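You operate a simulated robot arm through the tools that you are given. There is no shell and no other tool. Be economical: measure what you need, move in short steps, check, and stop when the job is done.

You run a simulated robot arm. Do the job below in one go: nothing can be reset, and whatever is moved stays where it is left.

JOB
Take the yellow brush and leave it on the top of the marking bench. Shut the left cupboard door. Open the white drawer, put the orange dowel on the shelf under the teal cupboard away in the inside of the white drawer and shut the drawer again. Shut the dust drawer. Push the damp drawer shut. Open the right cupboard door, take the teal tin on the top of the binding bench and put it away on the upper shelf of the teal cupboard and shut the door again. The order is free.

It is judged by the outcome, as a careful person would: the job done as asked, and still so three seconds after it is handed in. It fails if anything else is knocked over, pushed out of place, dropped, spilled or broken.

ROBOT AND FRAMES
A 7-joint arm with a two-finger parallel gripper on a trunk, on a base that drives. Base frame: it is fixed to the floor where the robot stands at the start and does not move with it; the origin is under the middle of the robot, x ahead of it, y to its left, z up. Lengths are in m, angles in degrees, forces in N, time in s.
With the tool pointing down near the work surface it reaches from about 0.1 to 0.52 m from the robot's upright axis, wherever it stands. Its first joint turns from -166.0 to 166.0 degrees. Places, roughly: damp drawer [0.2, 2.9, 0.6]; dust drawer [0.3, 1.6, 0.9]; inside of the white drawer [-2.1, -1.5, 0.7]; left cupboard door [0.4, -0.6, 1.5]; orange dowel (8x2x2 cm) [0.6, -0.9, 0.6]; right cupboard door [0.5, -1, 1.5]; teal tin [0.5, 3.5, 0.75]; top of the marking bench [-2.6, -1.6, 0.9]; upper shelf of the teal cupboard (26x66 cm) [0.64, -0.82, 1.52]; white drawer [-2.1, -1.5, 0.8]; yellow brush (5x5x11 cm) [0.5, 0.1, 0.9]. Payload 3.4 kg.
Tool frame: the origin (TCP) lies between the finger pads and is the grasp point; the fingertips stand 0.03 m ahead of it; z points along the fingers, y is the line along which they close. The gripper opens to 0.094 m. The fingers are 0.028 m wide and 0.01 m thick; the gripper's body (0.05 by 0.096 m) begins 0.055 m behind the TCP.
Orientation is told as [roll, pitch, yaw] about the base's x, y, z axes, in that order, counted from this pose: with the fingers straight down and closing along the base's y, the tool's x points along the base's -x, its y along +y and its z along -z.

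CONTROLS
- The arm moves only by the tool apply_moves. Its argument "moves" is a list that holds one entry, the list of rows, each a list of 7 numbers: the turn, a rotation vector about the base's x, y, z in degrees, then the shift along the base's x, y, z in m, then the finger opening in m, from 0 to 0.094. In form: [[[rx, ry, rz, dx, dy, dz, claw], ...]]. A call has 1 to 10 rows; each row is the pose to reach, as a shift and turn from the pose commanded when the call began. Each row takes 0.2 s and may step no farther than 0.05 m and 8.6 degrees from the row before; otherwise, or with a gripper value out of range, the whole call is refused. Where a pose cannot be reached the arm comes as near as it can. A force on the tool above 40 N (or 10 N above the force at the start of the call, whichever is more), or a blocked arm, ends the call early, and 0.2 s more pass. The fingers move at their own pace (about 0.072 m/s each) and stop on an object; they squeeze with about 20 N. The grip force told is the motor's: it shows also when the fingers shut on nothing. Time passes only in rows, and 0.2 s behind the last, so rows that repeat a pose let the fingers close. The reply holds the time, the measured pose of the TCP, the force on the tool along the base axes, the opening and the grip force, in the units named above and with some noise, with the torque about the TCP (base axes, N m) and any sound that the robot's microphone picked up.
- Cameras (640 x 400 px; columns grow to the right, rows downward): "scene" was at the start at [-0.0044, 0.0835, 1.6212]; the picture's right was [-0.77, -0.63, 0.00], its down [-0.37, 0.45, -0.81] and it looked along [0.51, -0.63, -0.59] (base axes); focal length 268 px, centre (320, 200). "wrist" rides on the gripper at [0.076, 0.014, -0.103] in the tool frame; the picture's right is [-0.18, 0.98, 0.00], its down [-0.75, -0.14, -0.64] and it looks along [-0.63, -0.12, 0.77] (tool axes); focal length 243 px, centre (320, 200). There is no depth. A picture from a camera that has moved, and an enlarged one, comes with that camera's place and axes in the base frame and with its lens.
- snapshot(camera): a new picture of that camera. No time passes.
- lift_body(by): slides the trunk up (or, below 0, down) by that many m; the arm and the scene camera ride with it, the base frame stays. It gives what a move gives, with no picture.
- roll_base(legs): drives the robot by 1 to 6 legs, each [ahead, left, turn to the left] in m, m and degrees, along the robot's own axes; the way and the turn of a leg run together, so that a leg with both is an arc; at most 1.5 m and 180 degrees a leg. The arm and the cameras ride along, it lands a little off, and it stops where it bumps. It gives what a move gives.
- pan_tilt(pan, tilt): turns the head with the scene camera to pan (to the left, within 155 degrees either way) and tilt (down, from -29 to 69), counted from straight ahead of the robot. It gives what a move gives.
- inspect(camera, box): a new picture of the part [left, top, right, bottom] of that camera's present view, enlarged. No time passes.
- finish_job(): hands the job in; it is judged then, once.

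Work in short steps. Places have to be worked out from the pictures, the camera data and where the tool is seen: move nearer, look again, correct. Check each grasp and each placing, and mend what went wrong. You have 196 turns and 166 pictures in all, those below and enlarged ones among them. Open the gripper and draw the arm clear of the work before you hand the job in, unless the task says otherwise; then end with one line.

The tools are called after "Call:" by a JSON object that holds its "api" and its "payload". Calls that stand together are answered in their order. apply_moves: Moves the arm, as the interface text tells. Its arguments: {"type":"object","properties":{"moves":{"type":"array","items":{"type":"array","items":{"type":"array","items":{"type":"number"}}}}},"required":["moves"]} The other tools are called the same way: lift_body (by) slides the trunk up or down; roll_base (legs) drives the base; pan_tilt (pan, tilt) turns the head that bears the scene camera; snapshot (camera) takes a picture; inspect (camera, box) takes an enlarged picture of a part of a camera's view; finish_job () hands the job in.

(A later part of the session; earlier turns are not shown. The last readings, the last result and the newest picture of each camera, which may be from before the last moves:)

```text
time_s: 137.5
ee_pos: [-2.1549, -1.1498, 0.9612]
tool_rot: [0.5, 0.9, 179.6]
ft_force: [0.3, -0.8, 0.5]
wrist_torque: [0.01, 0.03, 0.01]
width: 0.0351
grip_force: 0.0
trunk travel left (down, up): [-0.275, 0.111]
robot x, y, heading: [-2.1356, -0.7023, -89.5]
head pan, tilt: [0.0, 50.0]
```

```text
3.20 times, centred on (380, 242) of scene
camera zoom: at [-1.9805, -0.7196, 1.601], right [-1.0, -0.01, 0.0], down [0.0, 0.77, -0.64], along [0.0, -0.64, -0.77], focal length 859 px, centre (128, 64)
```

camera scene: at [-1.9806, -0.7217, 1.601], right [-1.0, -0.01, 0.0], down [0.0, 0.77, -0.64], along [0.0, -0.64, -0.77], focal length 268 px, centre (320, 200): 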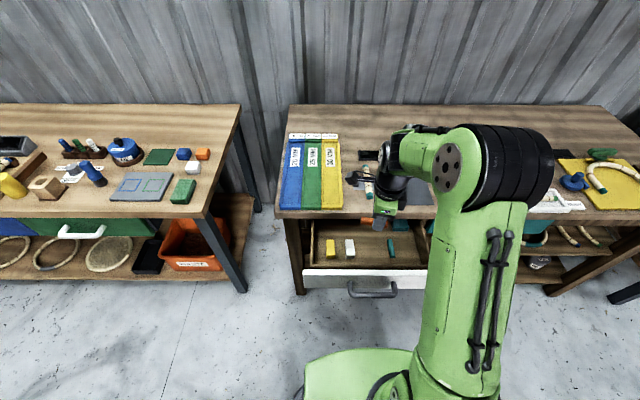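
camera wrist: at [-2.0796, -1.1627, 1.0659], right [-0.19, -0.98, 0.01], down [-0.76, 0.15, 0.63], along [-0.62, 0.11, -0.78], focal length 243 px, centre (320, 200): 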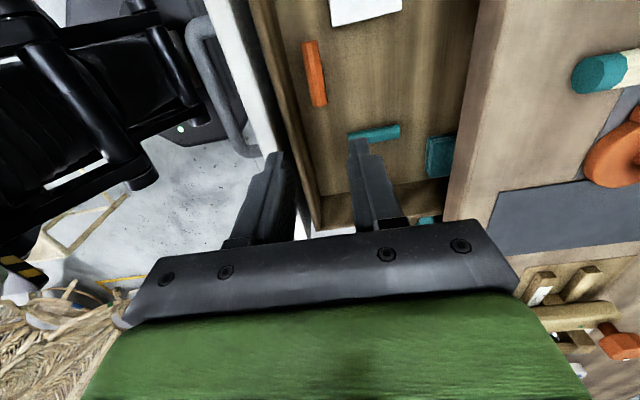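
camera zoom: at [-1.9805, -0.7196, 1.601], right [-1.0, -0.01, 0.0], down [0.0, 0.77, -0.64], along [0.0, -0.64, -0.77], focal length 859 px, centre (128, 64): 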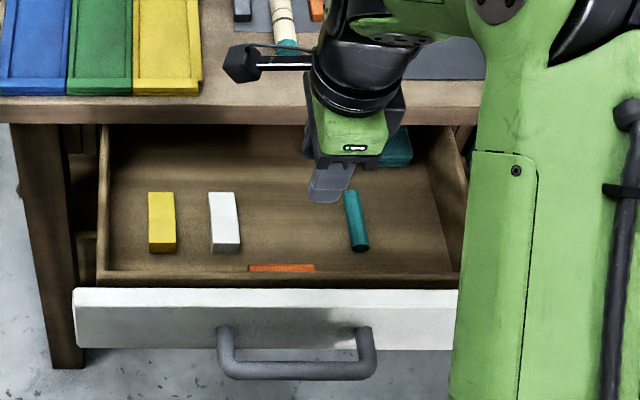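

The dowel lies flat in the drawer. To close it, I back off and bring the tool horizontal again, as when I opened it, so I can push on the handle bar.

Call:
{"api": "roll_base", "payload": {"legs": [[-0.3, 0.0, -0.5]]}}

Call:
{"api": "apply_moves", "payload": {"moves": [[[-8.5, 0, 0, 0, 0, 0, 0.06], [-17, 0, 0, 0, 0, 0, 0.06], [-25.5, 0, 0, 0, 0, 0, 0.06], [-34, 0, 0, 0, 0, 0, 0.06], [-42.5, 0, 0, 0, 0, 0, 0.06], [-51, 0, 0, 0, 0, 0, 0.06], [-59.5, 0, 0, 0, 0, 0, 0.06], [-68, 0, 0, 0, -0.01, 0, 0.06], [-76.5, 0, 0, 0, -0.02, 0, 0.06], [-85, 0, 0, 0.01, -0.03, 0, 0.06]]]}}

Call:
{"api": "lift_body", "payload": {"by": -0.2}}

Call:
{"api": "snapshot", "payload": {"camera": "scene"}}

```text
time_s: 139.5
ee_pos: [-2.1591, -0.8502, 0.9601]
tool_rot: [0.7, 0.9, 179.1]
ft_force: [0.3, -0.5, -0.1]
wrist_torque: [-0.02, 0.02, 0.02]
width: 0.0349
grip_force: 0.0
trunk travel left (down, up): [-0.275, 0.111]
robot x, y, heading: [-2.1288, -0.4053, -90.3]
head pan, tilt: [0.0, 50.0]
```

```text
time_s: 141.7
ee_pos: [-2.1492, -0.8803, 0.96]
tool_rot: [85.8, 0.8, -179.1]
ft_force: [0.5, -0.6, -0.5]
wrist_torque: [0.03, -0.01, -0.01]
width: 0.0599
grip_force: 0.1
out of reach, approached as far as the arm can: row 8, 9
trunk travel left (down, up): [-0.275, 0.111]
robot x, y, heading: [-2.1362, -0.4051, -90.3]
head pan, tilt: [0.0, 50.0]
```

```text
time_s: 143.9
ee_pos: [-2.149, -0.8806, 0.7594]
tool_rot: [85.6, 1.1, -179.2]
ft_force: [0.5, -1.3, -1.2]
wrist_torque: [0.02, 0.02, 0.0]
width: 0.0601
grip_force: 0.0
trunk travel left (down, up): [-0.075, 0.311]
robot x, y, heading: [-2.1373, -0.407, -90.5]
head pan, tilt: [0.0, 50.0]
```

```text
100 pictures are left
camera scene: at [-1.9809, -0.4233, 1.4011], right [-1.0, 0.01, 0.0], down [0.0, 0.77, -0.64], along [0.0, -0.64, -0.77], focal length 268 px, centre (320, 200)
```

scene: 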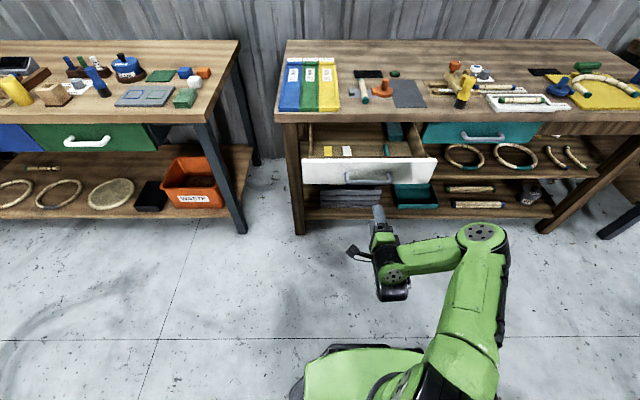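

Aligned with the handle at z 0.76. I drive ahead until the bar is between the fingers and check.

Call:
{"api": "roll_base", "payload": {"legs": [[0.125, 0, 0.5]]}}

Call:
{"api": "snapshot", "payload": {"camera": "wrist"}}

```text
time_s: 145.1
ee_pos: [-2.1461, -1.0065, 0.7585]
tool_rot: [85.7, 1.0, -178.8]
ft_force: [0.1, 0.3, -0.5]
wrist_torque: [0.06, 0.03, -0.02]
width: 0.0602
grip_force: 0.1
trunk travel left (down, up): [-0.075, 0.311]
robot x, y, heading: [-2.1357, -0.5315, -89.8]
head pan, tilt: [0.0, 50.0]
```

```text
99 pictures are left
camera wrist: at [-2.0726, -0.9033, 0.784], right [-0.2, -0.08, 0.98], down [-0.77, 0.63, -0.1], along [-0.61, -0.77, -0.19], focal length 243 px, centre (320, 200)
```

wrist: 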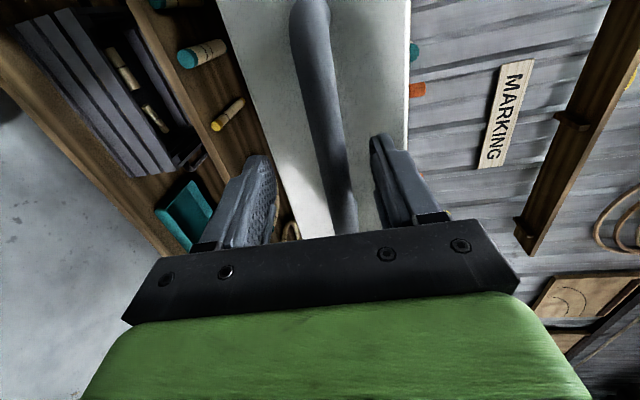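

The bar is between the fingers. I close on it and push by driving ahead.

Call:
{"api": "apply_moves", "payload": {"moves": [[[0, 0, 0, 0, 0, 0.002, 0.03], [0, 0, 0, 0, 0, 0.004, 0.0], [0, 0, 0, 0, 0, 0.004, 0.0]]]}}

Call:
{"api": "roll_base", "payload": {"legs": [[0.2, 0, 0]]}}

Call:
{"api": "snapshot", "payload": {"camera": "scene"}}

```text
time_s: 145.9
ee_pos: [-2.1464, -1.0047, 0.7667]
tool_rot: [86.1, 0.8, -178.8]
ft_force: [-0.7, -1.1, 23.7]
wrist_torque: [-0.63, 1.27, -0.09]
width: 0.0178
grip_force: 45.1
trunk travel left (down, up): [-0.075, 0.311]
robot x, y, heading: [-2.1318, -0.5309, -89.8]
head pan, tilt: [0.0, 50.0]
```

```text
time_s: 147.5
ee_pos: [-2.1455, -1.2027, 0.7662]
tool_rot: [86.2, 1.0, -178.6]
ft_force: [-1.2, -1.3, 31.6]
wrist_torque: [-0.89, 1.21, 0.16]
width: 0.0178
grip_force: 44.4
trunk travel left (down, up): [-0.075, 0.311]
robot x, y, heading: [-2.1307, -0.7287, -90.1]
head pan, tilt: [0.0, 50.0]
```

```text
98 pictures are left
camera scene: at [-1.9804, -0.7431, 1.4012], right [-1.0, 0.0, 0.0], down [0.0, 0.76, -0.64], along [0.0, -0.64, -0.76], focal length 268 px, centre (320, 200)
```

scene: 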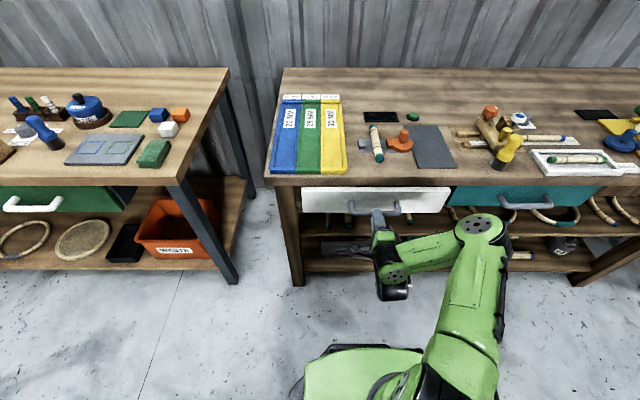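

About 2 cm remain to the original closed position. I push on with the arm in small steps until it stops.

Call:
{"api": "apply_moves", "payload": {"moves": [[[0, 0, 0, 0, -0.01, 0.0, 0.0], [0, 0, 0, 0, -0.02, 0.0, 0.0], [0, 0, 0, 0, -0.027, 0.0, 0.0]]]}}

Call:
{"api": "snapshot", "payload": {"camera": "scene"}}

```text
time_s: 148.3
ee_pos: [-2.1455, -1.2304, 0.7668]
tool_rot: [86.3, 0.9, -178.7]
ft_force: [0.1, 3.0, 13.7]
wrist_torque: [-0.34, 1.37, -0.1]
width: 0.0177
grip_force: 45.2
trunk travel left (down, up): [-0.075, 0.311]
robot x, y, heading: [-2.1318, -0.727, -90.1]
head pan, tilt: [0.0, 50.0]
```

```text
97 pictures are left
camera scene: at [-1.9803, -0.7441, 1.4012], right [-1.0, 0.0, 0.0], down [0.0, 0.77, -0.64], along [0.0, -0.64, -0.77], focal length 268 px, centre (320, 200)
```

scene: 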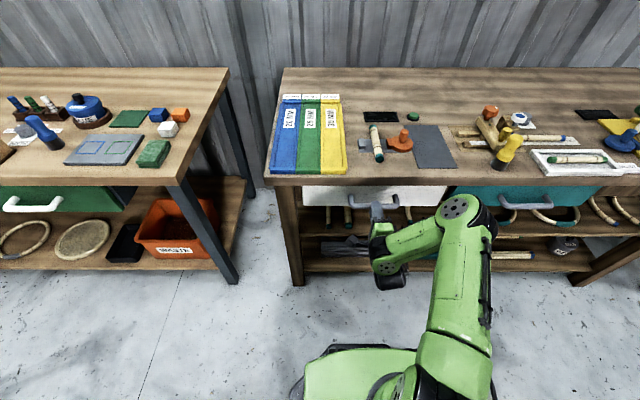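

White now lines up with the teal drawer. One more nudge to feel the end stop.

Call:
{"api": "apply_moves", "payload": {"moves": [[[0, 0, 0, 0, -0.006, 0.0, 0.0], [0, 0, 0, 0, -0.012, 0.0, 0.0]]]}}

```text
time_s: 148.9
ee_pos: [-2.1455, -1.2402, 0.766]
tool_rot: [86.0, 1.0, -178.7]
ft_force: [1.7, 36.6, 5.9]
wrist_torque: [-0.08, 1.29, 0.06]
width: 0.018
grip_force: 44.7
trunk travel left (down, up): [-0.075, 0.311]
robot x, y, heading: [-2.1317, -0.7268, -89.7]
head pan, tilt: [0.0, 50.0]
```

End stop felt at 36 N, so the drawer is shut. I release and back away.

Call:
{"api": "apply_moves", "payload": {"moves": [[[0, 0, 0, 0, 0.003, -0.002, 0.0], [0, 0, 0, 0, 0.003, -0.002, 0.04], [0, 0, 0, 0, 0.003, -0.002, 0.06], [0, 0, 0, 0, 0.03, -0.002, 0.06]]]}}

Call:
{"api": "roll_base", "payload": {"legs": [[-0.35, 0, 0]]}}

Call:
{"api": "inspect", "payload": {"camera": "scene", "box": [240, 30, 560, 230]}}

```text
time_s: 149.9
ee_pos: [-2.1456, -1.2126, 0.7622]
tool_rot: [86.1, 1.0, -178.8]
ft_force: [0.1, -0.2, 0.0]
wrist_torque: [0.0, 0.01, -0.01]
width: 0.06
grip_force: 0.0
trunk travel left (down, up): [-0.075, 0.311]
robot x, y, heading: [-2.1346, -0.7234, -89.6]
head pan, tilt: [0.0, 50.0]
```

```text
time_s: 152.2
ee_pos: [-2.1448, -0.8598, 0.7634]
tool_rot: [86.1, 0.9, -178.6]
ft_force: [0.6, 0.1, -0.3]
wrist_torque: [-0.03, -0.02, 0.01]
width: 0.06
grip_force: 0.0
trunk travel left (down, up): [-0.075, 0.311]
robot x, y, heading: [-2.1328, -0.3756, -89.6]
head pan, tilt: [0.0, 50.0]
```

```text
2.00 times, centred on (400, 130) of scene
camera zoom: at [-1.9816, -0.3919, 1.4011], right [-1.0, 0.0, 0.0], down [0.0, 0.77, -0.64], along [0.0, -0.64, -0.77], focal length 537 px, centre (160, 340)
```

zoom: 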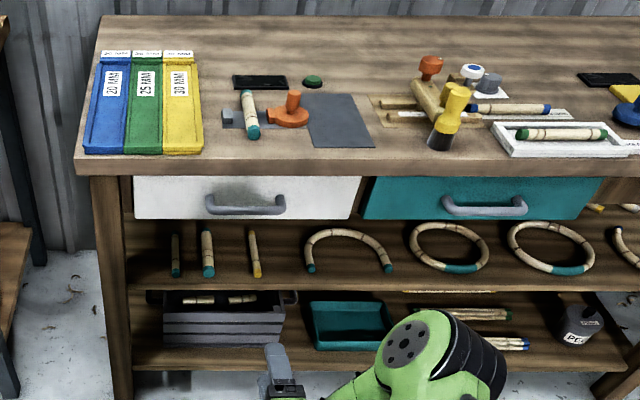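

The white drawer is shut and the brush is standing. Now I return to the cupboard to open the right door.

Call:
{"api": "roll_base", "payload": {"legs": [[0, 1.2, 0], [0, 0.55, 0], [0, 0, 89.8], [0, -0.45, 0]]}}

Call:
{"api": "lift_body", "payload": {"by": 0.3}}

Call:
{"api": "pan_tilt", "payload": {"pan": -5, "tilt": 25}}

Call:
{"api": "snapshot", "payload": {"camera": "scene"}}

```text
time_s: 167.2
ee_pos: [0.0941, -0.8399, 0.7638]
tool_rot: [86.1, 1.0, -89.4]
ft_force: [-0.5, -0.1, -0.3]
wrist_torque: [-0.02, -0.01, 0.0]
width: 0.0598
grip_force: 0.0
trunk travel left (down, up): [-0.075, 0.311]
robot x, y, heading: [-0.3907, -0.8238, -0.6]
head pan, tilt: [0.0, 50.0]
```

```text
time_s: 170.2
ee_pos: [0.0932, -0.8423, 1.064]
tool_rot: [86.1, 1.1, -89.4]
ft_force: [0.8, -0.2, 0.4]
wrist_torque: [-0.02, 0.0, 0.0]
width: 0.0602
grip_force: 0.0
trunk travel left (down, up): [-0.375, 0.011]
robot x, y, heading: [-0.3898, -0.8286, -0.5]
head pan, tilt: [0.0, 50.0]
```

```text
time_s: 171.1
ee_pos: [0.094, -0.842, 1.0625]
tool_rot: [86.1, 1.0, -89.3]
ft_force: [-0.7, -0.1, -0.2]
wrist_torque: [-0.01, -0.02, -0.02]
width: 0.0601
grip_force: 0.1
trunk travel left (down, up): [-0.375, 0.011]
robot x, y, heading: [-0.3901, -0.8222, -0.7]
head pan, tilt: [-5.0, 25.0]
```

```text
95 pictures are left
camera scene: at [-0.3567, -0.68, 1.7391], right [-0.1, -1.0, 0.0], down [-0.42, 0.04, -0.91], along [0.9, -0.09, -0.42], focal length 268 px, centre (320, 200)
```

scene: 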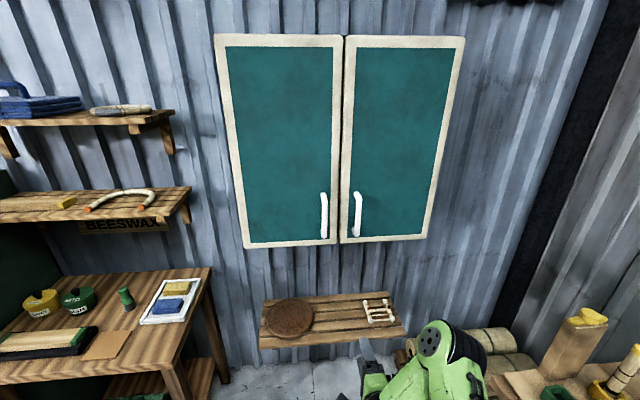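

Both doors are flush. The right handle is a vertical bar at about (0.43, -0.885), z 1.225–1.40. I roll the tool so the fingers close along y and raise it.

Call:
{"api": "apply_moves", "payload": {"moves": [[[-8.5, 0, 0, 0, 0, 0.02, 0.06], [-17, 0, 0, 0, 0, 0.04, 0.06], [-25.5, 0, 0, 0, 0, 0.06, 0.06], [-34, 0, 0, 0, 0, 0.08, 0.06], [-42.5, 0, 0, 0, 0, 0.1, 0.06], [-51, 0, 0, 0, 0, 0.12, 0.06], [-59.5, 0, 0, 0, 0, 0.14, 0.06], [-68, 0, 0, 0, 0, 0.16, 0.06], [-76.5, 0, 0, 0, 0, 0.18, 0.06], [-85, 0, 0, 0, 0, 0.2, 0.06]]]}}

Call:
{"api": "snapshot", "payload": {"camera": "scene"}}

```text
time_s: 173.3
ee_pos: [0.0933, -0.8419, 1.2629]
tool_rot: [80.7, -84.0, -84.5]
ft_force: [0.1, -0.1, 0.5]
wrist_torque: [-0.01, 0.0, -0.01]
width: 0.0602
grip_force: 0.0
trunk travel left (down, up): [-0.375, 0.011]
robot x, y, heading: [-0.3886, -0.8239, -0.9]
head pan, tilt: [-5.0, 25.0]
```

```text
94 pictures are left
camera scene: at [-0.3576, -0.6796, 1.7392], right [-0.1, -1.0, 0.0], down [-0.42, 0.04, -0.91], along [0.9, -0.09, -0.42], focal length 268 px, centre (320, 200)
```

scene: 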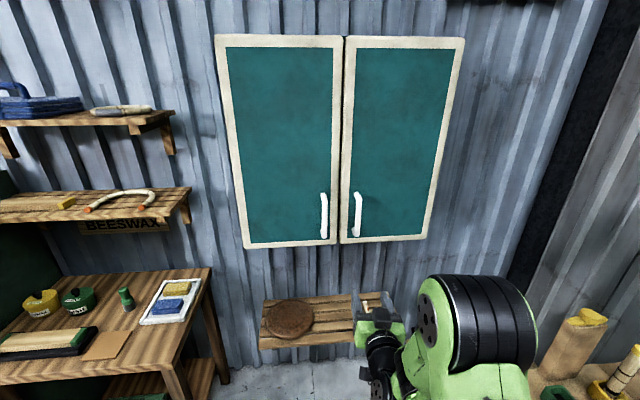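

I drive 0.2 m nearer and fine-tune the tool attitude and height.

Call:
{"api": "roll_base", "payload": {"legs": [[0.2, 0.0, 0.6]]}}

Call:
{"api": "apply_moves", "payload": {"moves": [[[-3, 0, 2, 0, -0.02, 0.03, 0.06], [-6, 0, 4, 0, -0.04, 0.05, 0.06]]]}}

Call:
{"api": "snapshot", "payload": {"camera": "scene"}}

Call:
{"api": "snapshot", "payload": {"camera": "wrist"}}

```text
time_s: 174.9
ee_pos: [0.295, -0.8371, 1.2626]
tool_rot: [80.4, -84.1, -83.4]
ft_force: [0.3, 0.2, 0.6]
wrist_torque: [0.0, -0.02, 0.01]
width: 0.0599
grip_force: 0.0
trunk travel left (down, up): [-0.375, 0.011]
robot x, y, heading: [-0.1917, -0.826, 0.3]
head pan, tilt: [-5.0, 25.0]
```

```text
time_s: 175.5
ee_pos: [0.2947, -0.8803, 1.3107]
tool_rot: [-2.6, -88.8, 3.3]
ft_force: [-1.2, -0.9, 1.5]
wrist_torque: [0.02, 0.1, 0.05]
width: 0.0597
grip_force: 0.0
out of reach, approached as far as the arm can: row 1
trunk travel left (down, up): [-0.375, 0.011]
robot x, y, heading: [-0.1905, -0.8273, 0.1]
head pan, tilt: [-5.0, 25.0]
```

```text
93 pictures are left
camera scene: at [-0.1574, -0.6855, 1.7396], right [-0.09, -1.0, 0.0], down [-0.42, 0.04, -0.91], along [0.9, -0.08, -0.42], focal length 268 px, centre (320, 200)
```

scene: 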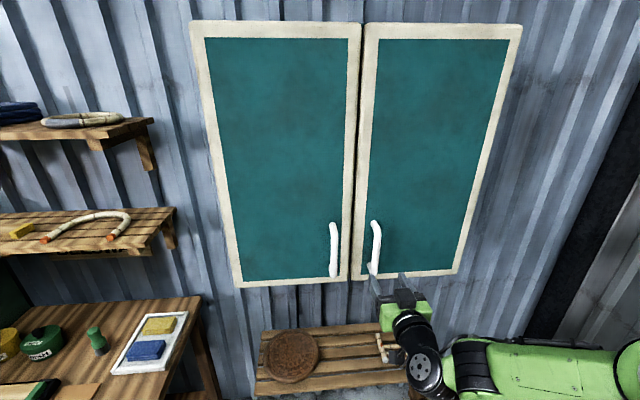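

```text
92 pictures are left
camera wrist: at [0.1906, -0.8677, 1.2386], right [-0.01, 0.98, 0.18], down [-0.62, -0.15, 0.77], along [0.78, -0.11, 0.61], focal length 243 px, centre (320, 200)
```

wrist: 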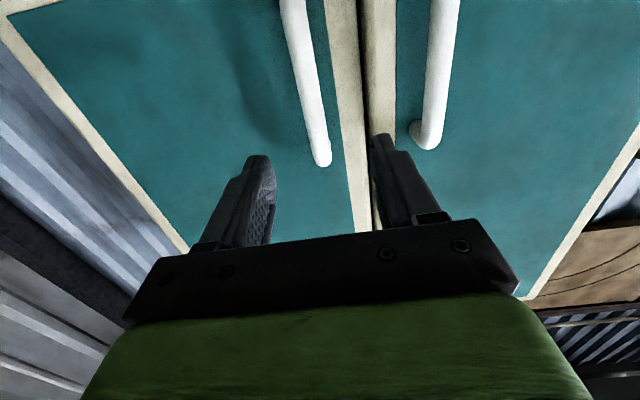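

The bar is at y≈-0.889. I advance toward it, stopping short to check.

Call:
{"api": "apply_moves", "payload": {"moves": [[[0, 0, 0, 0.04, -0.004, -0.005, 0.06], [0, 0, 0, 0.08, -0.009, -0.01, 0.06], [0, 0, 0, 0.105, -0.009, -0.01, 0.06]]]}}

Call:
{"api": "snapshot", "payload": {"camera": "wrist"}}

Call:
{"api": "snapshot", "payload": {"camera": "scene"}}

```text
time_s: 176.3
ee_pos: [0.3998, -0.8849, 1.3028]
tool_rot: [-6.1, -89.1, 7.0]
ft_force: [0.0, 0.7, 0.6]
wrist_torque: [-0.02, -0.02, -0.04]
width: 0.0602
grip_force: 0.0
trunk travel left (down, up): [-0.375, 0.011]
robot x, y, heading: [-0.1915, -0.8256, -0.0]
head pan, tilt: [-5.0, 25.0]
```

```text
91 pictures are left
camera wrist: at [0.2959, -0.8726, 1.2304], right [-0.01, 0.98, 0.18], down [-0.63, -0.15, 0.76], along [0.78, -0.1, 0.62], focal length 243 px, centre (320, 200)
```

wrist: 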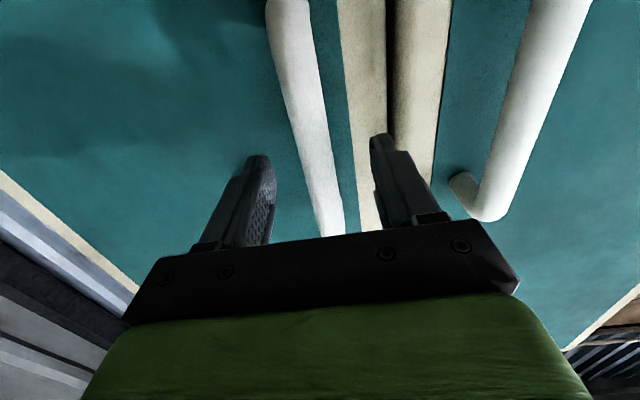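

```text
90 pictures are left
camera scene: at [-0.157, -0.6791, 1.739], right [-0.09, -1.0, 0.0], down [-0.42, 0.04, -0.91], along [0.9, -0.08, -0.42], focal length 268 px, centre (320, 200)
```

scene: 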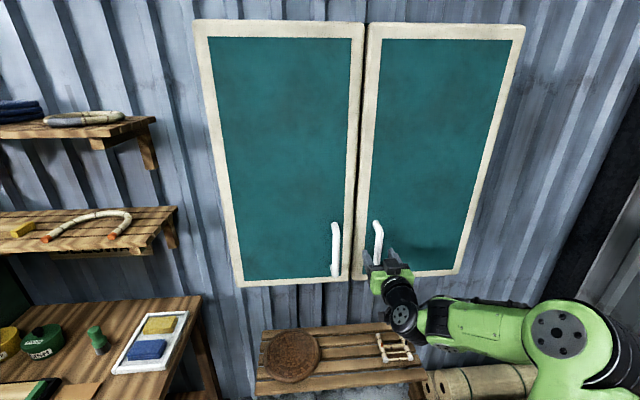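

The bar seems to be at x≈0.445. I advance 4 cm and close.

Call:
{"api": "apply_moves", "payload": {"moves": [[[0, 0, 0, 0.02, -0.003, 0, 0.06], [0, 0, 0, 0.038, -0.003, 0, 0.06]]]}}

Call:
{"api": "apply_moves", "payload": {"moves": [[[0, 0, 0, 0, 0, 0, 0.03], [0, 0, 0, 0, 0, 0, 0.0], [0, 0, 0, 0, 0, 0, 0.0]]]}}

Call:
{"api": "snapshot", "payload": {"camera": "wrist"}}

```text
time_s: 176.9
ee_pos: [0.4382, -0.8884, 1.3037]
tool_rot: [-3.8, -89.1, 4.5]
ft_force: [0.3, -0.4, 0.5]
wrist_torque: [-0.03, 0.01, 0.02]
width: 0.0598
grip_force: 0.1
trunk travel left (down, up): [-0.375, 0.011]
robot x, y, heading: [-0.192, -0.8255, 0.0]
head pan, tilt: [-5.0, 25.0]
```

```text
time_s: 177.7
ee_pos: [0.4375, -0.8851, 1.3034]
tool_rot: [-2.5, -89.0, 3.5]
ft_force: [-2.8, 8.0, -0.9]
wrist_torque: [0.16, 0.04, 0.07]
width: 0.0244
grip_force: 44.9
trunk travel left (down, up): [-0.375, 0.011]
robot x, y, heading: [-0.1879, -0.8287, 0.1]
head pan, tilt: [-5.0, 25.0]
```

```text
89 pictures are left
camera wrist: at [0.3326, -0.8737, 1.2308], right [-0.01, 0.98, 0.18], down [-0.63, -0.15, 0.76], along [0.78, -0.1, 0.62], focal length 243 px, centre (320, 200)
```

wrist: 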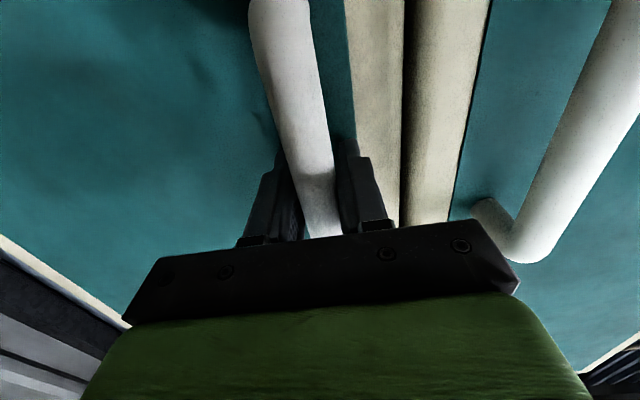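

The bar is gripped. I pull along the hinge arc, turning with the door.

Call:
{"api": "apply_moves", "payload": {"moves": [[[0, 0, 4, -0.019, -0.003, 0, 0.0], [0, 0, 8, -0.038, -0.008, 0, 0.0], [0, 0, 16, -0.074, -0.022, 0, 0.0], [0, 0, 24, -0.108, -0.04, 0, 0.0], [0, 0, 32, -0.14, -0.063, 0, 0.0]]]}}

Call:
{"api": "snapshot", "payload": {"camera": "scene"}}

```text
time_s: 178.9
ee_pos: [0.2984, -0.9583, 1.3042]
tool_rot: [-15.9, -89.7, 48.3]
ft_force: [13.7, -15.0, 17.8]
wrist_torque: [-0.17, 0.26, -0.05]
width: 0.0246
grip_force: 44.7
trunk travel left (down, up): [-0.375, 0.011]
robot x, y, heading: [-0.1885, -0.8256, -0.2]
head pan, tilt: [-5.0, 25.0]
```

```text
88 pictures are left
camera scene: at [-0.1572, -0.6865, 1.7398], right [-0.09, -1.0, 0.0], down [-0.42, 0.04, -0.91], along [0.9, -0.08, -0.42], focal length 268 px, centre (320, 200)
```

scene: 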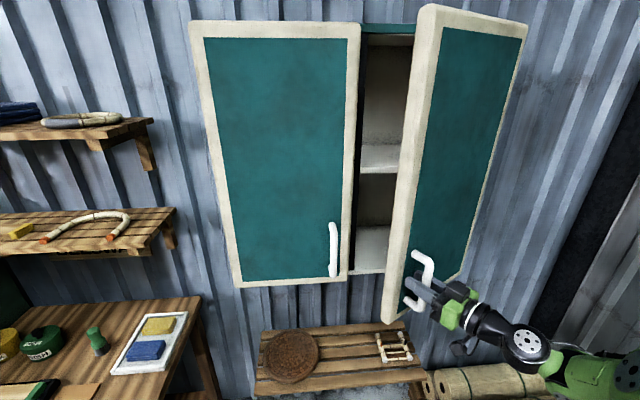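

The door is opening well, about 33°. I pull a further 20° along the arc.

Call:
{"api": "apply_moves", "payload": {"moves": [[[0, 0, 8, -0.026, -0.027, 0, 0.0], [0, 0, 16, -0.049, -0.058, 0, 0.0], [0, 0, 20, -0.058, -0.075, 0, 0.0]]]}}

Call:
{"api": "snapshot", "payload": {"camera": "scene"}}

```text
time_s: 179.7
ee_pos: [0.2438, -1.0279, 1.3031]
tool_rot: [13.5, -89.5, 39.3]
ft_force: [16.1, -9.5, 15.1]
wrist_torque: [0.77, -0.74, 0.1]
width: 0.0244
grip_force: 45.1
trunk travel left (down, up): [-0.375, 0.011]
robot x, y, heading: [-0.1875, -0.8233, 0.1]
head pan, tilt: [-5.0, 25.0]
```

```text
87 pictures are left
camera scene: at [-0.1552, -0.683, 1.7393], right [-0.08, -1.0, 0.0], down [-0.42, 0.04, -0.91], along [0.9, -0.08, -0.42], focal length 268 px, centre (320, 200)
```

scene: 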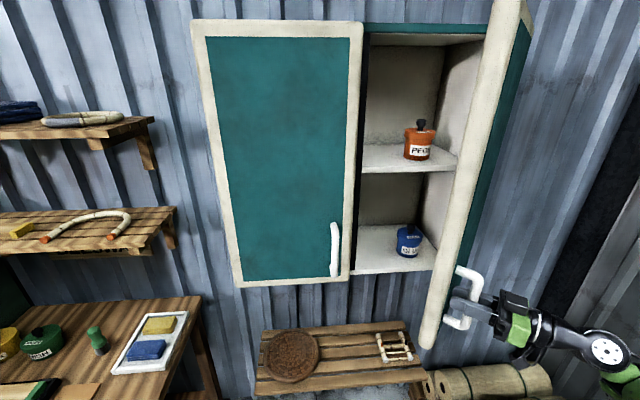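

Open about 52°; an orange tin stands on the upper shelf. I try to pull a further 24°.

Call:
{"api": "apply_moves", "payload": {"moves": [[[0, 0, 4, -0.008, -0.017, 0, 0.0], [0, 0, 8, -0.016, -0.034, 0, 0.0], [0, 0, 12, -0.022, -0.052, 0, 0.0], [0, 0, 16, -0.027, -0.07, 0, 0.0], [0, 0, 20, -0.03, -0.088, 0, 0.0], [0, 0, 24, -0.033, -0.107, 0, 0.0]]]}}

Call:
{"api": "snapshot", "payload": {"camera": "scene"}}

```text
time_s: 181.0
ee_pos: [0.2106, -1.1072, 1.3002]
tool_rot: [-33.9, -89.3, 106.2]
ft_force: [13.5, -2.9, 3.6]
wrist_torque: [-0.66, 1.05, 0.12]
width: 0.0243
grip_force: 44.7
out of reach, approached as far as the arm can: row 5, 6
trunk travel left (down, up): [-0.375, 0.011]
robot x, y, heading: [-0.1884, -0.8213, 0.3]
head pan, tilt: [-5.0, 25.0]
stopped in row 6: the force on the tool passed its limit at 120 N (the readings are from after the stop); the commanded pose is now the measured one
```

```text
86 pictures are left
camera scene: at [-0.1553, -0.6819, 1.7391], right [-0.08, -1.0, 0.0], down [-0.42, 0.04, -0.91], along [0.9, -0.08, -0.42], focal length 268 px, centre (320, 200)
```

scene: 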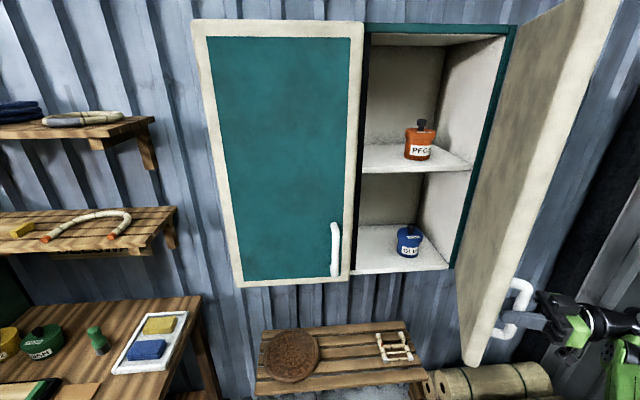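

About 75° open, enough. I release the bar and back the gripper off it.

Call:
{"api": "apply_moves", "payload": {"moves": [[[0, 0, 0, 0, 0, 0, 0.04], [0, 0, 0, 0, 0, 0, 0.07], [0, 0, 0, 0, 0, 0, 0.08]]]}}

Call:
{"api": "roll_base", "payload": {"legs": [[-0.02, -0.07, 0], [-0.2, 0, 0]]}}

Call:
{"api": "snapshot", "payload": {"camera": "scene"}}

```text
time_s: 181.8
ee_pos: [0.2068, -1.1069, 1.3025]
tool_rot: [-46.4, -89.1, 118.9]
ft_force: [-0.7, -0.8, 0.1]
wrist_torque: [-0.02, 0.01, 0.01]
width: 0.08
grip_force: 0.1
trunk travel left (down, up): [-0.375, 0.011]
robot x, y, heading: [-0.1907, -0.8271, 0.1]
head pan, tilt: [-5.0, 25.0]
```

```text
time_s: 184.0
ee_pos: [-0.0153, -1.1776, 1.3027]
tool_rot: [-47.8, -89.1, 120.3]
ft_force: [0.7, 0.6, -0.7]
wrist_torque: [0.01, 0.0, 0.01]
width: 0.0798
grip_force: 0.1
trunk travel left (down, up): [-0.375, 0.011]
robot x, y, heading: [-0.4078, -0.8961, 0.1]
head pan, tilt: [-5.0, 25.0]
```

```text
85 pictures are left
camera scene: at [-0.3809, -0.7518, 1.7392], right [-0.08, -1.0, 0.0], down [-0.42, 0.04, -0.91], along [0.9, -0.08, -0.42], focal length 268 px, centre (320, 200)
```

scene: 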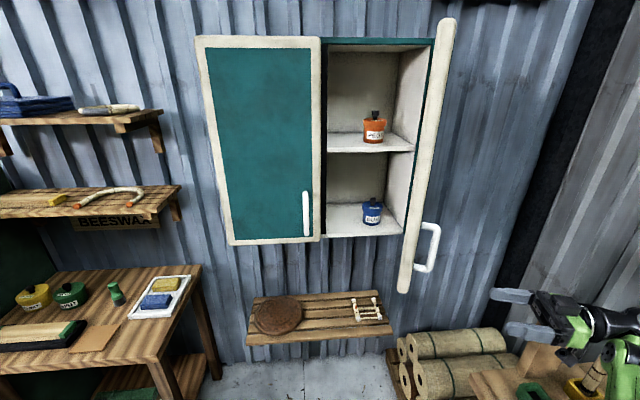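

A clean release, and the door stays open. I bring the arm back to the front with the tool facing forward, lower it, and head for the dust drawer.

Call:
{"api": "apply_moves", "payload": {"moves": [[[0, 0, -8, 0.01, 0.03, -0.01, 0.06], [0, 0, -16, 0.02, 0.06, -0.02, 0.06], [0, 0, -24, 0.03, 0.09, -0.03, 0.06], [0, 0, -32, 0.04, 0.12, -0.04, 0.06], [0, 0, -40, 0.05, 0.15, -0.05, 0.06], [0, 0, -48, 0.06, 0.18, -0.06, 0.06], [0, 0, -56, 0.065, 0.21, -0.07, 0.06], [0, 0, -64, 0.07, 0.24, -0.08, 0.06], [0, 0, -72, 0.075, 0.27, -0.09, 0.06]]]}}

Call:
{"api": "roll_base", "payload": {"legs": [[-0.15, 0.9, 0], [0, 1.0, 0]]}}

Call:
{"api": "pan_tilt", "payload": {"pan": 0, "tilt": 35}}

Call:
{"api": "snapshot", "payload": {"camera": "scene"}}

```text
time_s: 186.0
ee_pos: [0.0576, -0.9008, 1.2222]
tool_rot: [-8.8, -88.9, 17.8]
ft_force: [0.3, -0.4, -0.3]
wrist_torque: [0.0, 0.0, -0.03]
width: 0.0598
grip_force: 0.1
out of reach, approached as far as the arm can: row 9
trunk travel left (down, up): [-0.375, 0.011]
robot x, y, heading: [-0.4104, -0.8958, 0.2]
head pan, tilt: [-5.0, 25.0]
```

```text
time_s: 195.6
ee_pos: [-0.1047, 0.9922, 1.2218]
tool_rot: [-10.0, -88.9, 19.0]
ft_force: [0.3, 0.1, 0.4]
wrist_torque: [-0.02, 0.04, -0.01]
width: 0.0602
grip_force: 0.0
trunk travel left (down, up): [-0.375, 0.011]
robot x, y, heading: [-0.5745, 0.9968, 0.2]
head pan, tilt: [-5.0, 25.0]
```

```text
time_s: 196.3
ee_pos: [-0.1061, 0.9924, 1.2216]
tool_rot: [-8.7, -88.9, 17.8]
ft_force: [0.3, -0.1, 0.1]
wrist_torque: [-0.01, 0.03, 0.0]
width: 0.06
grip_force: 0.1
trunk travel left (down, up): [-0.375, 0.011]
robot x, y, heading: [-0.5749, 0.9998, 0.1]
head pan, tilt: [0.0, 35.0]
```

```text
84 pictures are left
camera scene: at [-0.5467, 1.1499, 1.7235], right [0.0, -1.0, 0.0], down [-0.57, 0.0, -0.82], along [0.82, 0.0, -0.57], focal length 268 px, centre (320, 200)
```

scene: 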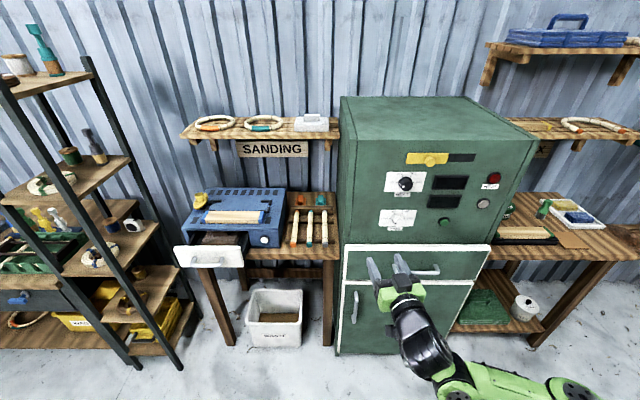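

The dust drawer is the open white-fronted drawer of the blue sander, its front at about (0.23, 1.60, 0.89). I drive in front of it and lower to its height with fingers closed.

Call:
{"api": "roll_base", "payload": {"legs": [[0, 0.6, 0]]}}

Call:
{"api": "lift_body", "payload": {"by": -0.32}}

Call:
{"api": "apply_moves", "payload": {"moves": [[[0, 0, 0, 0, 0, 0, 0.0], [0, 0, 0, 0, 0, 0, 0.0]]]}}

Call:
{"api": "snapshot", "payload": {"camera": "scene"}}

Call:
{"api": "snapshot", "payload": {"camera": "wrist"}}

```text
time_s: 199.7
ee_pos: [-0.1079, 1.5919, 1.2218]
tool_rot: [-10.3, -88.9, 19.4]
ft_force: [-0.1, -0.5, -0.4]
wrist_torque: [0.03, -0.03, -0.04]
width: 0.0598
grip_force: 0.2
trunk travel left (down, up): [-0.375, 0.011]
robot x, y, heading: [-0.5791, 1.602, 0.4]
head pan, tilt: [0.0, 35.0]
```

```text
time_s: 202.8
ee_pos: [-0.1101, 1.5918, 0.9009]
tool_rot: [-9.2, -89.0, 18.1]
ft_force: [0.2, 0.5, -1.3]
wrist_torque: [0.01, -0.04, 0.0]
width: 0.06
grip_force: 0.2
trunk travel left (down, up): [-0.055, 0.331]
robot x, y, heading: [-0.5785, 1.5981, 0.3]
head pan, tilt: [0.0, 35.0]
```

```text
time_s: 203.4
ee_pos: [-0.1088, 1.592, 0.9009]
tool_rot: [-9.3, -88.9, 18.2]
ft_force: [-1.4, -0.4, -1.1]
wrist_torque: [0.01, 0.0, -0.01]
width: 0.0001
grip_force: 20.0
trunk travel left (down, up): [-0.055, 0.331]
robot x, y, heading: [-0.58, 1.5996, 0.3]
head pan, tilt: [0.0, 35.0]
```

```text
83 pictures are left
camera scene: at [-0.5495, 1.7496, 1.4026], right [0.0, -1.0, 0.0], down [-0.57, 0.0, -0.82], along [0.82, 0.0, -0.57], focal length 268 px, centre (320, 200)
```

scene: 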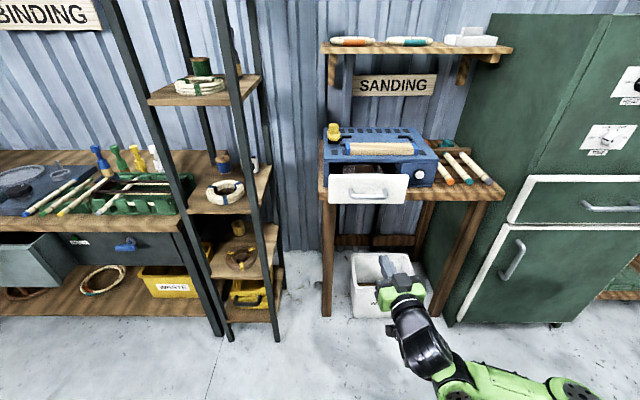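

```text
82 pictures are left
camera wrist: at [-0.2141, 1.5891, 0.8283], right [-0.15, 0.97, 0.18], down [-0.6, -0.24, 0.77], along [0.79, 0.01, 0.62], focal length 243 px, centre (320, 200)
```

wrist: 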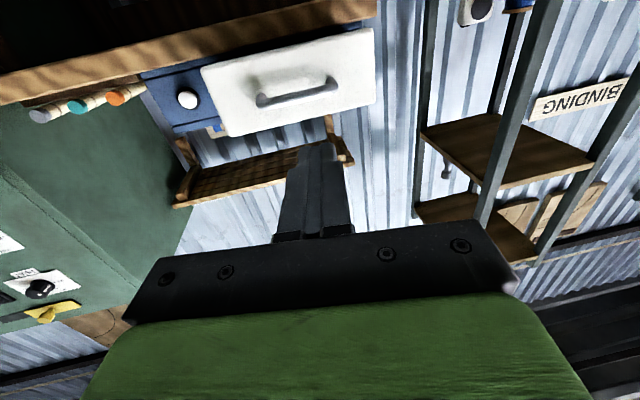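

The drawer front centre is about (0.21, 1.59, 0.915). With the tool horizontal, the wrist camera would hit the bench edge at x≈0.225, z 0.86, so I tilt the tool to 45° nose-down first.

Call:
{"api": "apply_moves", "payload": {"moves": [[[0, 7.5, 0, 0, 0, 0.01, 0.0], [0, 15, 0, 0, 0, 0.02, 0.0], [0, 22.5, 0, 0, 0, 0.03, 0.0], [0, 30, 0, 0, 0, 0.04, 0.0], [0, 37.5, 0, 0, 0, 0.045, 0.0], [0, 45, 0, 0, 0, 0.05, 0.0]]]}}

Call:
{"api": "snapshot", "payload": {"camera": "wrist"}}

```text
time_s: 204.8
ee_pos: [-0.1088, 1.5909, 0.9518]
tool_rot: [8.8, -43.9, 0.4]
ft_force: [-0.3, -0.3, -0.8]
wrist_torque: [0.0, 0.01, 0.02]
width: 0.0
grip_force: 20.2
out of reach, approached as far as the arm can: row 1, 2
trunk travel left (down, up): [-0.055, 0.331]
robot x, y, heading: [-0.578, 1.5973, 0.3]
head pan, tilt: [0.0, 35.0]
```

```text
81 pictures are left
camera wrist: at [-0.2356, 1.5895, 0.975], right [0.02, 0.97, 0.23], down [0.12, -0.24, 0.96], along [0.99, 0.01, -0.12], focal length 243 px, centre (320, 200)
```

wrist: 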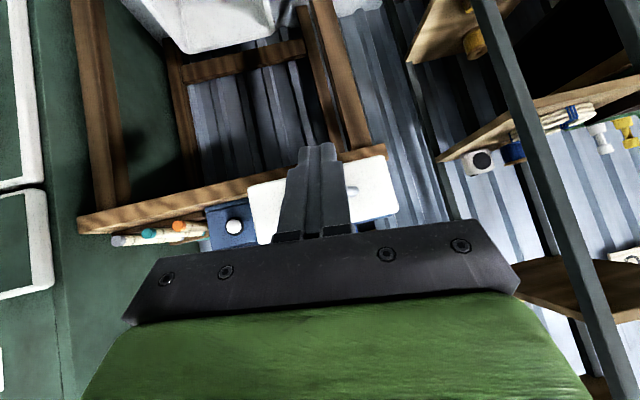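

I drive ahead until just before contact.

Call:
{"api": "roll_base", "payload": {"legs": [[0.25, 0, 0]]}}

Call:
{"api": "snapshot", "payload": {"camera": "scene"}}

Call:
{"api": "snapshot", "payload": {"camera": "wrist"}}

```text
time_s: 206.7
ee_pos: [0.1431, 1.5935, 0.9507]
tool_rot: [8.8, -43.9, 0.5]
ft_force: [1.1, 0.1, -0.1]
wrist_torque: [0.02, -0.02, -0.01]
width: 0.0
grip_force: 20.0
trunk travel left (down, up): [-0.055, 0.331]
robot x, y, heading: [-0.3271, 1.5989, 0.3]
head pan, tilt: [0.0, 35.0]
```

```text
80 pictures are left
camera scene: at [-0.2973, 1.7508, 1.4026], right [0.0, -1.0, 0.0], down [-0.57, 0.0, -0.82], along [0.82, 0.0, -0.57], focal length 268 px, centre (320, 200)
```

scene: 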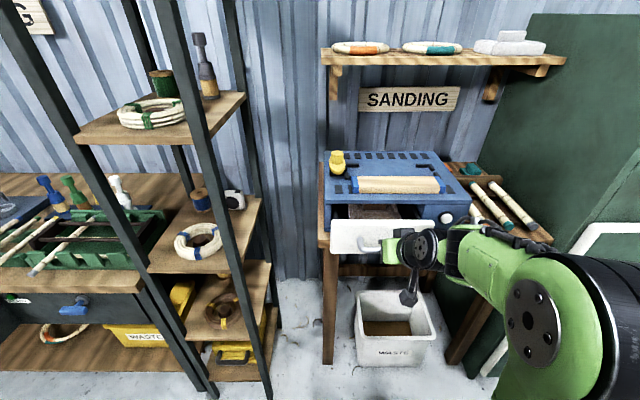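

```text
79 pictures are left
camera wrist: at [0.0159, 1.5905, 0.9743], right [0.02, 0.97, 0.23], down [0.12, -0.24, 0.96], along [0.99, 0.01, -0.12], focal length 243 px, centre (320, 200)
```

wrist: 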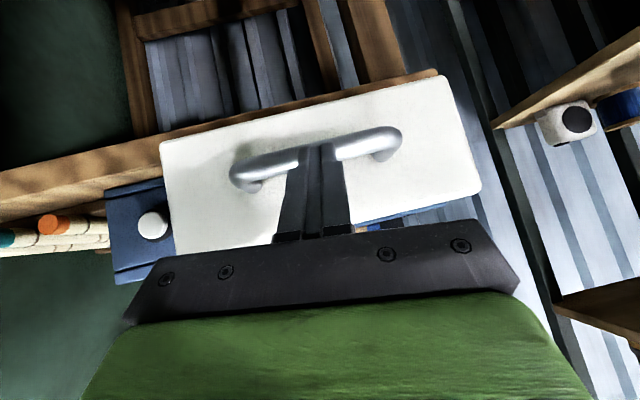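

The handle bar is at z≈0.92, so I raise 1.7 cm to push on the panel above it. Then I push in steps.

Call:
{"api": "apply_moves", "payload": {"moves": [[[0, 0, 0, 0.0, 0, 0.017, 0.0], [0, 0, 0, 0.03, 0, 0.017, 0.0], [0, 0, 0, 0.055, 0, 0.017, 0.0], [0, 0, 0, 0.08, 0, 0.017, 0.0]]]}}

Call:
{"api": "snapshot", "payload": {"camera": "scene"}}

Call:
{"api": "snapshot", "payload": {"camera": "wrist"}}

```text
time_s: 207.7
ee_pos: [0.2228, 1.5936, 0.9681]
tool_rot: [8.7, -44.1, 0.4]
ft_force: [0.2, 0.1, 0.5]
wrist_torque: [0.02, 0.0, 0.03]
width: 0.0
grip_force: 19.8
trunk travel left (down, up): [-0.055, 0.331]
robot x, y, heading: [-0.326, 1.6006, -0.2]
head pan, tilt: [0.0, 35.0]
```

```text
78 pictures are left
camera scene: at [-0.2977, 1.7508, 1.4026], right [0.0, -1.0, 0.0], down [-0.57, 0.0, -0.82], along [0.82, 0.0, -0.57], focal length 268 px, centre (320, 200)
```

scene: 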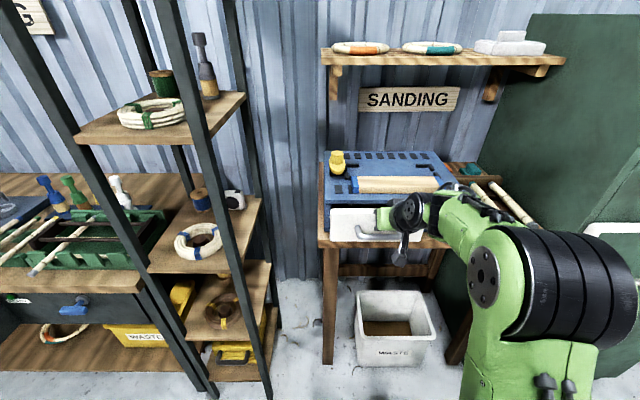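

```text
77 pictures are left
camera wrist: at [0.0952, 1.5903, 0.9917], right [0.02, 0.97, 0.23], down [0.12, -0.24, 0.96], along [0.99, 0.01, -0.12], focal length 243 px, centre (320, 200)
```

wrist: 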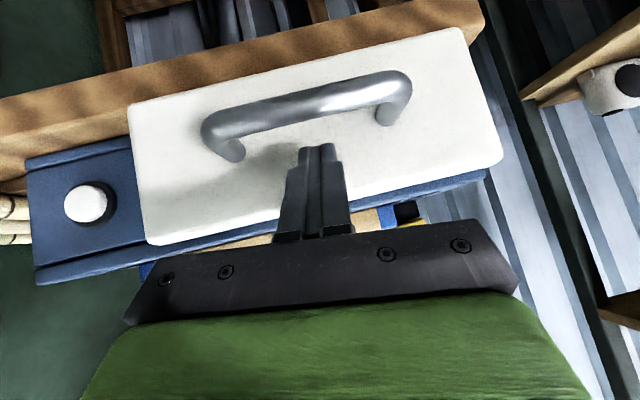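

It's sliding and nearly flush. I keep pushing until the stop.

Call:
{"api": "apply_moves", "payload": {"moves": [[[0, 0, 0, 0.015, 0, 0, 0.0], [0, 0, 0, 0.03, 0, 0, 0.0]]]}}

Call:
{"api": "apply_moves", "payload": {"moves": [[[0, 0, 0, 0.01, 0, 0, 0.0], [0, 0, 0, 0.02, 0, 0, 0.0]]]}}

Call:
{"api": "snapshot", "payload": {"camera": "wrist"}}

Call:
{"api": "inspect", "payload": {"camera": "scene", "box": [280, 120, 520, 270]}}

```text
time_s: 208.3
ee_pos: [0.2525, 1.5935, 0.9673]
tool_rot: [8.7, -43.8, 0.5]
ft_force: [-0.6, 0.3, 0.1]
wrist_torque: [-0.01, -0.02, 0.04]
width: 0.0002
grip_force: 19.7
trunk travel left (down, up): [-0.055, 0.331]
robot x, y, heading: [-0.3264, 1.6008, -0.0]
head pan, tilt: [0.0, 35.0]
```

```text
time_s: 208.8
ee_pos: [0.254, 1.5938, 0.9697]
tool_rot: [8.6, -43.3, 0.7]
ft_force: [-28.6, -1.8, 12.1]
wrist_torque: [-0.04, -0.07, -0.03]
width: 0.0
grip_force: 20.2
trunk travel left (down, up): [-0.055, 0.331]
robot x, y, heading: [-0.3281, 1.5983, 0.2]
head pan, tilt: [0.0, 35.0]
stopped in row 2: the force on the tool passed its limit at 48 N (the readings are from after the stop); the commanded pose is now the measured one
```

```text
76 pictures are left
camera wrist: at [0.1278, 1.5906, 0.9939], right [0.02, 0.97, 0.23], down [0.13, -0.23, 0.96], along [0.99, 0.01, -0.13], focal length 243 px, centre (320, 200)
```

wrist: 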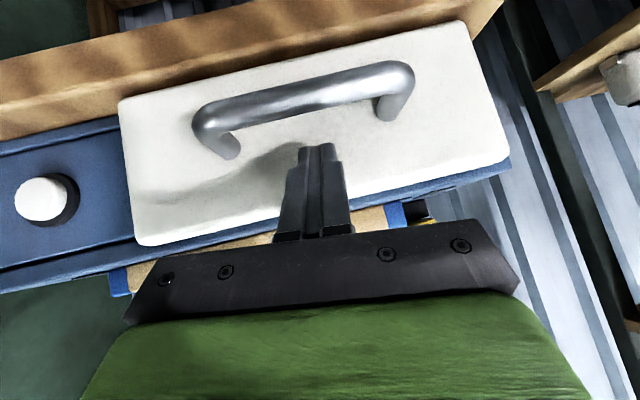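

```text
2.67 times, centred on (400, 195) of scene
camera zoom: at [-0.3059, 1.7505, 1.4029], right [0.0, -1.0, 0.0], down [-0.57, 0.0, -0.82], along [0.82, 0.0, -0.57], focal length 716 px, centre (107, 213)
```

zoom: 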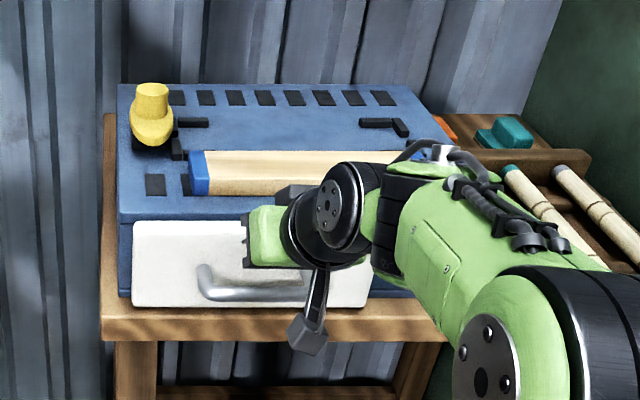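

The dust drawer is flush, with a hard stop felt. I back off and drive along to the binding bench and the damp drawer.

Call:
{"api": "roll_base", "payload": {"legs": [[-0.35, 0, 0], [0, 1.25, 0]]}}

Call:
{"api": "snapshot", "payload": {"camera": "scene"}}

Call:
{"api": "snapshot", "payload": {"camera": "wrist"}}

```text
time_s: 217.0
ee_pos: [-0.111, 2.8569, 0.9668]
tool_rot: [8.7, -43.2, 1.6]
ft_force: [-0.9, -0.5, 0.1]
wrist_torque: [-0.03, -0.01, -0.02]
width: 0.0
grip_force: 20.1
trunk travel left (down, up): [-0.055, 0.331]
robot x, y, heading: [-0.6981, 2.8499, 1.1]
head pan, tilt: [0.0, 35.0]
```

```text
74 pictures are left
camera scene: at [-0.6724, 3.0031, 1.4026], right [0.02, -1.0, 0.0], down [-0.57, -0.01, -0.82], along [0.82, 0.02, -0.57], focal length 268 px, centre (320, 200)
```

scene: 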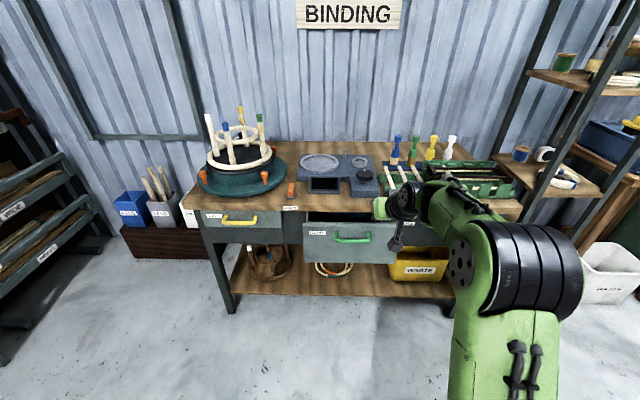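

```text
73 pictures are left
camera wrist: at [-0.2373, 2.851, 0.9905], right [0.01, 0.97, 0.23], down [0.14, -0.23, 0.96], along [0.99, 0.03, -0.14], focal length 243 px, centre (320, 200)
```

wrist: 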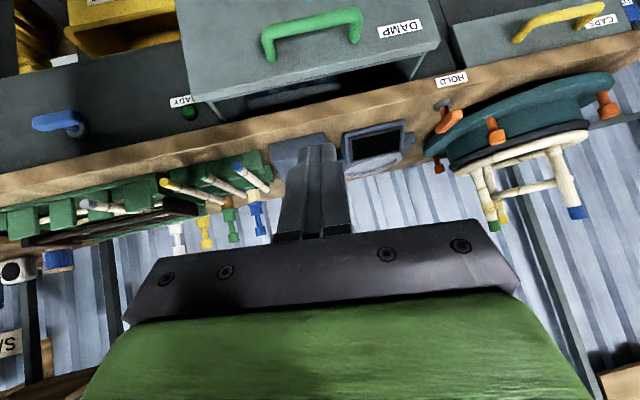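

"DAMP" is the open drawer with the green handle, front around (0.17, 2.89, 0.61). I lower the arm to its height, staying clear in front.

Call:
{"api": "apply_moves", "payload": {"moves": [[[0, 0, 0, -0.02, 0.01, -0.045, 0.0], [0, 0, 0, -0.03, 0.02, -0.09, 0.0], [0, 0, 0, -0.04, 0.03, -0.135, 0.0], [0, 0, 0, -0.05, 0.04, -0.18, 0.0], [0, 0, 0, -0.05, 0.04, -0.225, 0.0], [0, 0, 0, -0.05, 0.04, -0.27, 0.0], [0, 0, 0, -0.05, 0.04, -0.3, 0.0]]]}}

Call:
{"api": "snapshot", "payload": {"camera": "scene"}}

Call:
{"api": "snapshot", "payload": {"camera": "wrist"}}

```text
refused: row 1 steps farther than a row can; nothing moved
```

```text
72 pictures are left
camera scene: at [-0.6724, 3.0031, 1.4026], right [0.02, -1.0, 0.0], down [-0.57, -0.01, -0.82], along [0.82, 0.02, -0.57], focal length 268 px, centre (320, 200)
```

scene: 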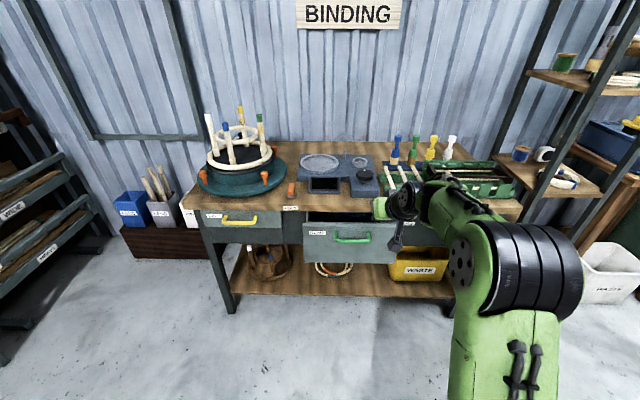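

```text
71 pictures are left
camera wrist: at [-0.2373, 2.851, 0.9905], right [0.01, 0.97, 0.23], down [0.14, -0.23, 0.96], along [0.99, 0.03, -0.14], focal length 243 px, centre (320, 200)
```

wrist: 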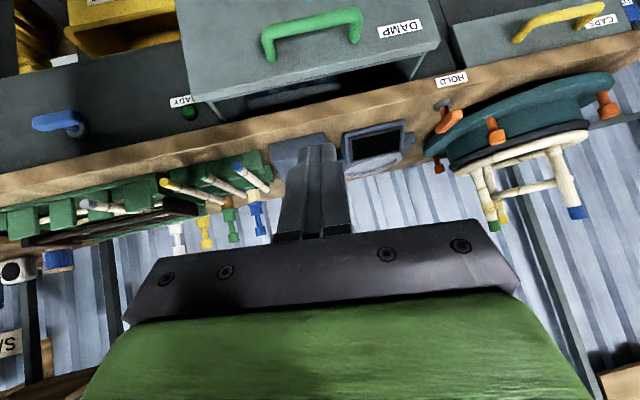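

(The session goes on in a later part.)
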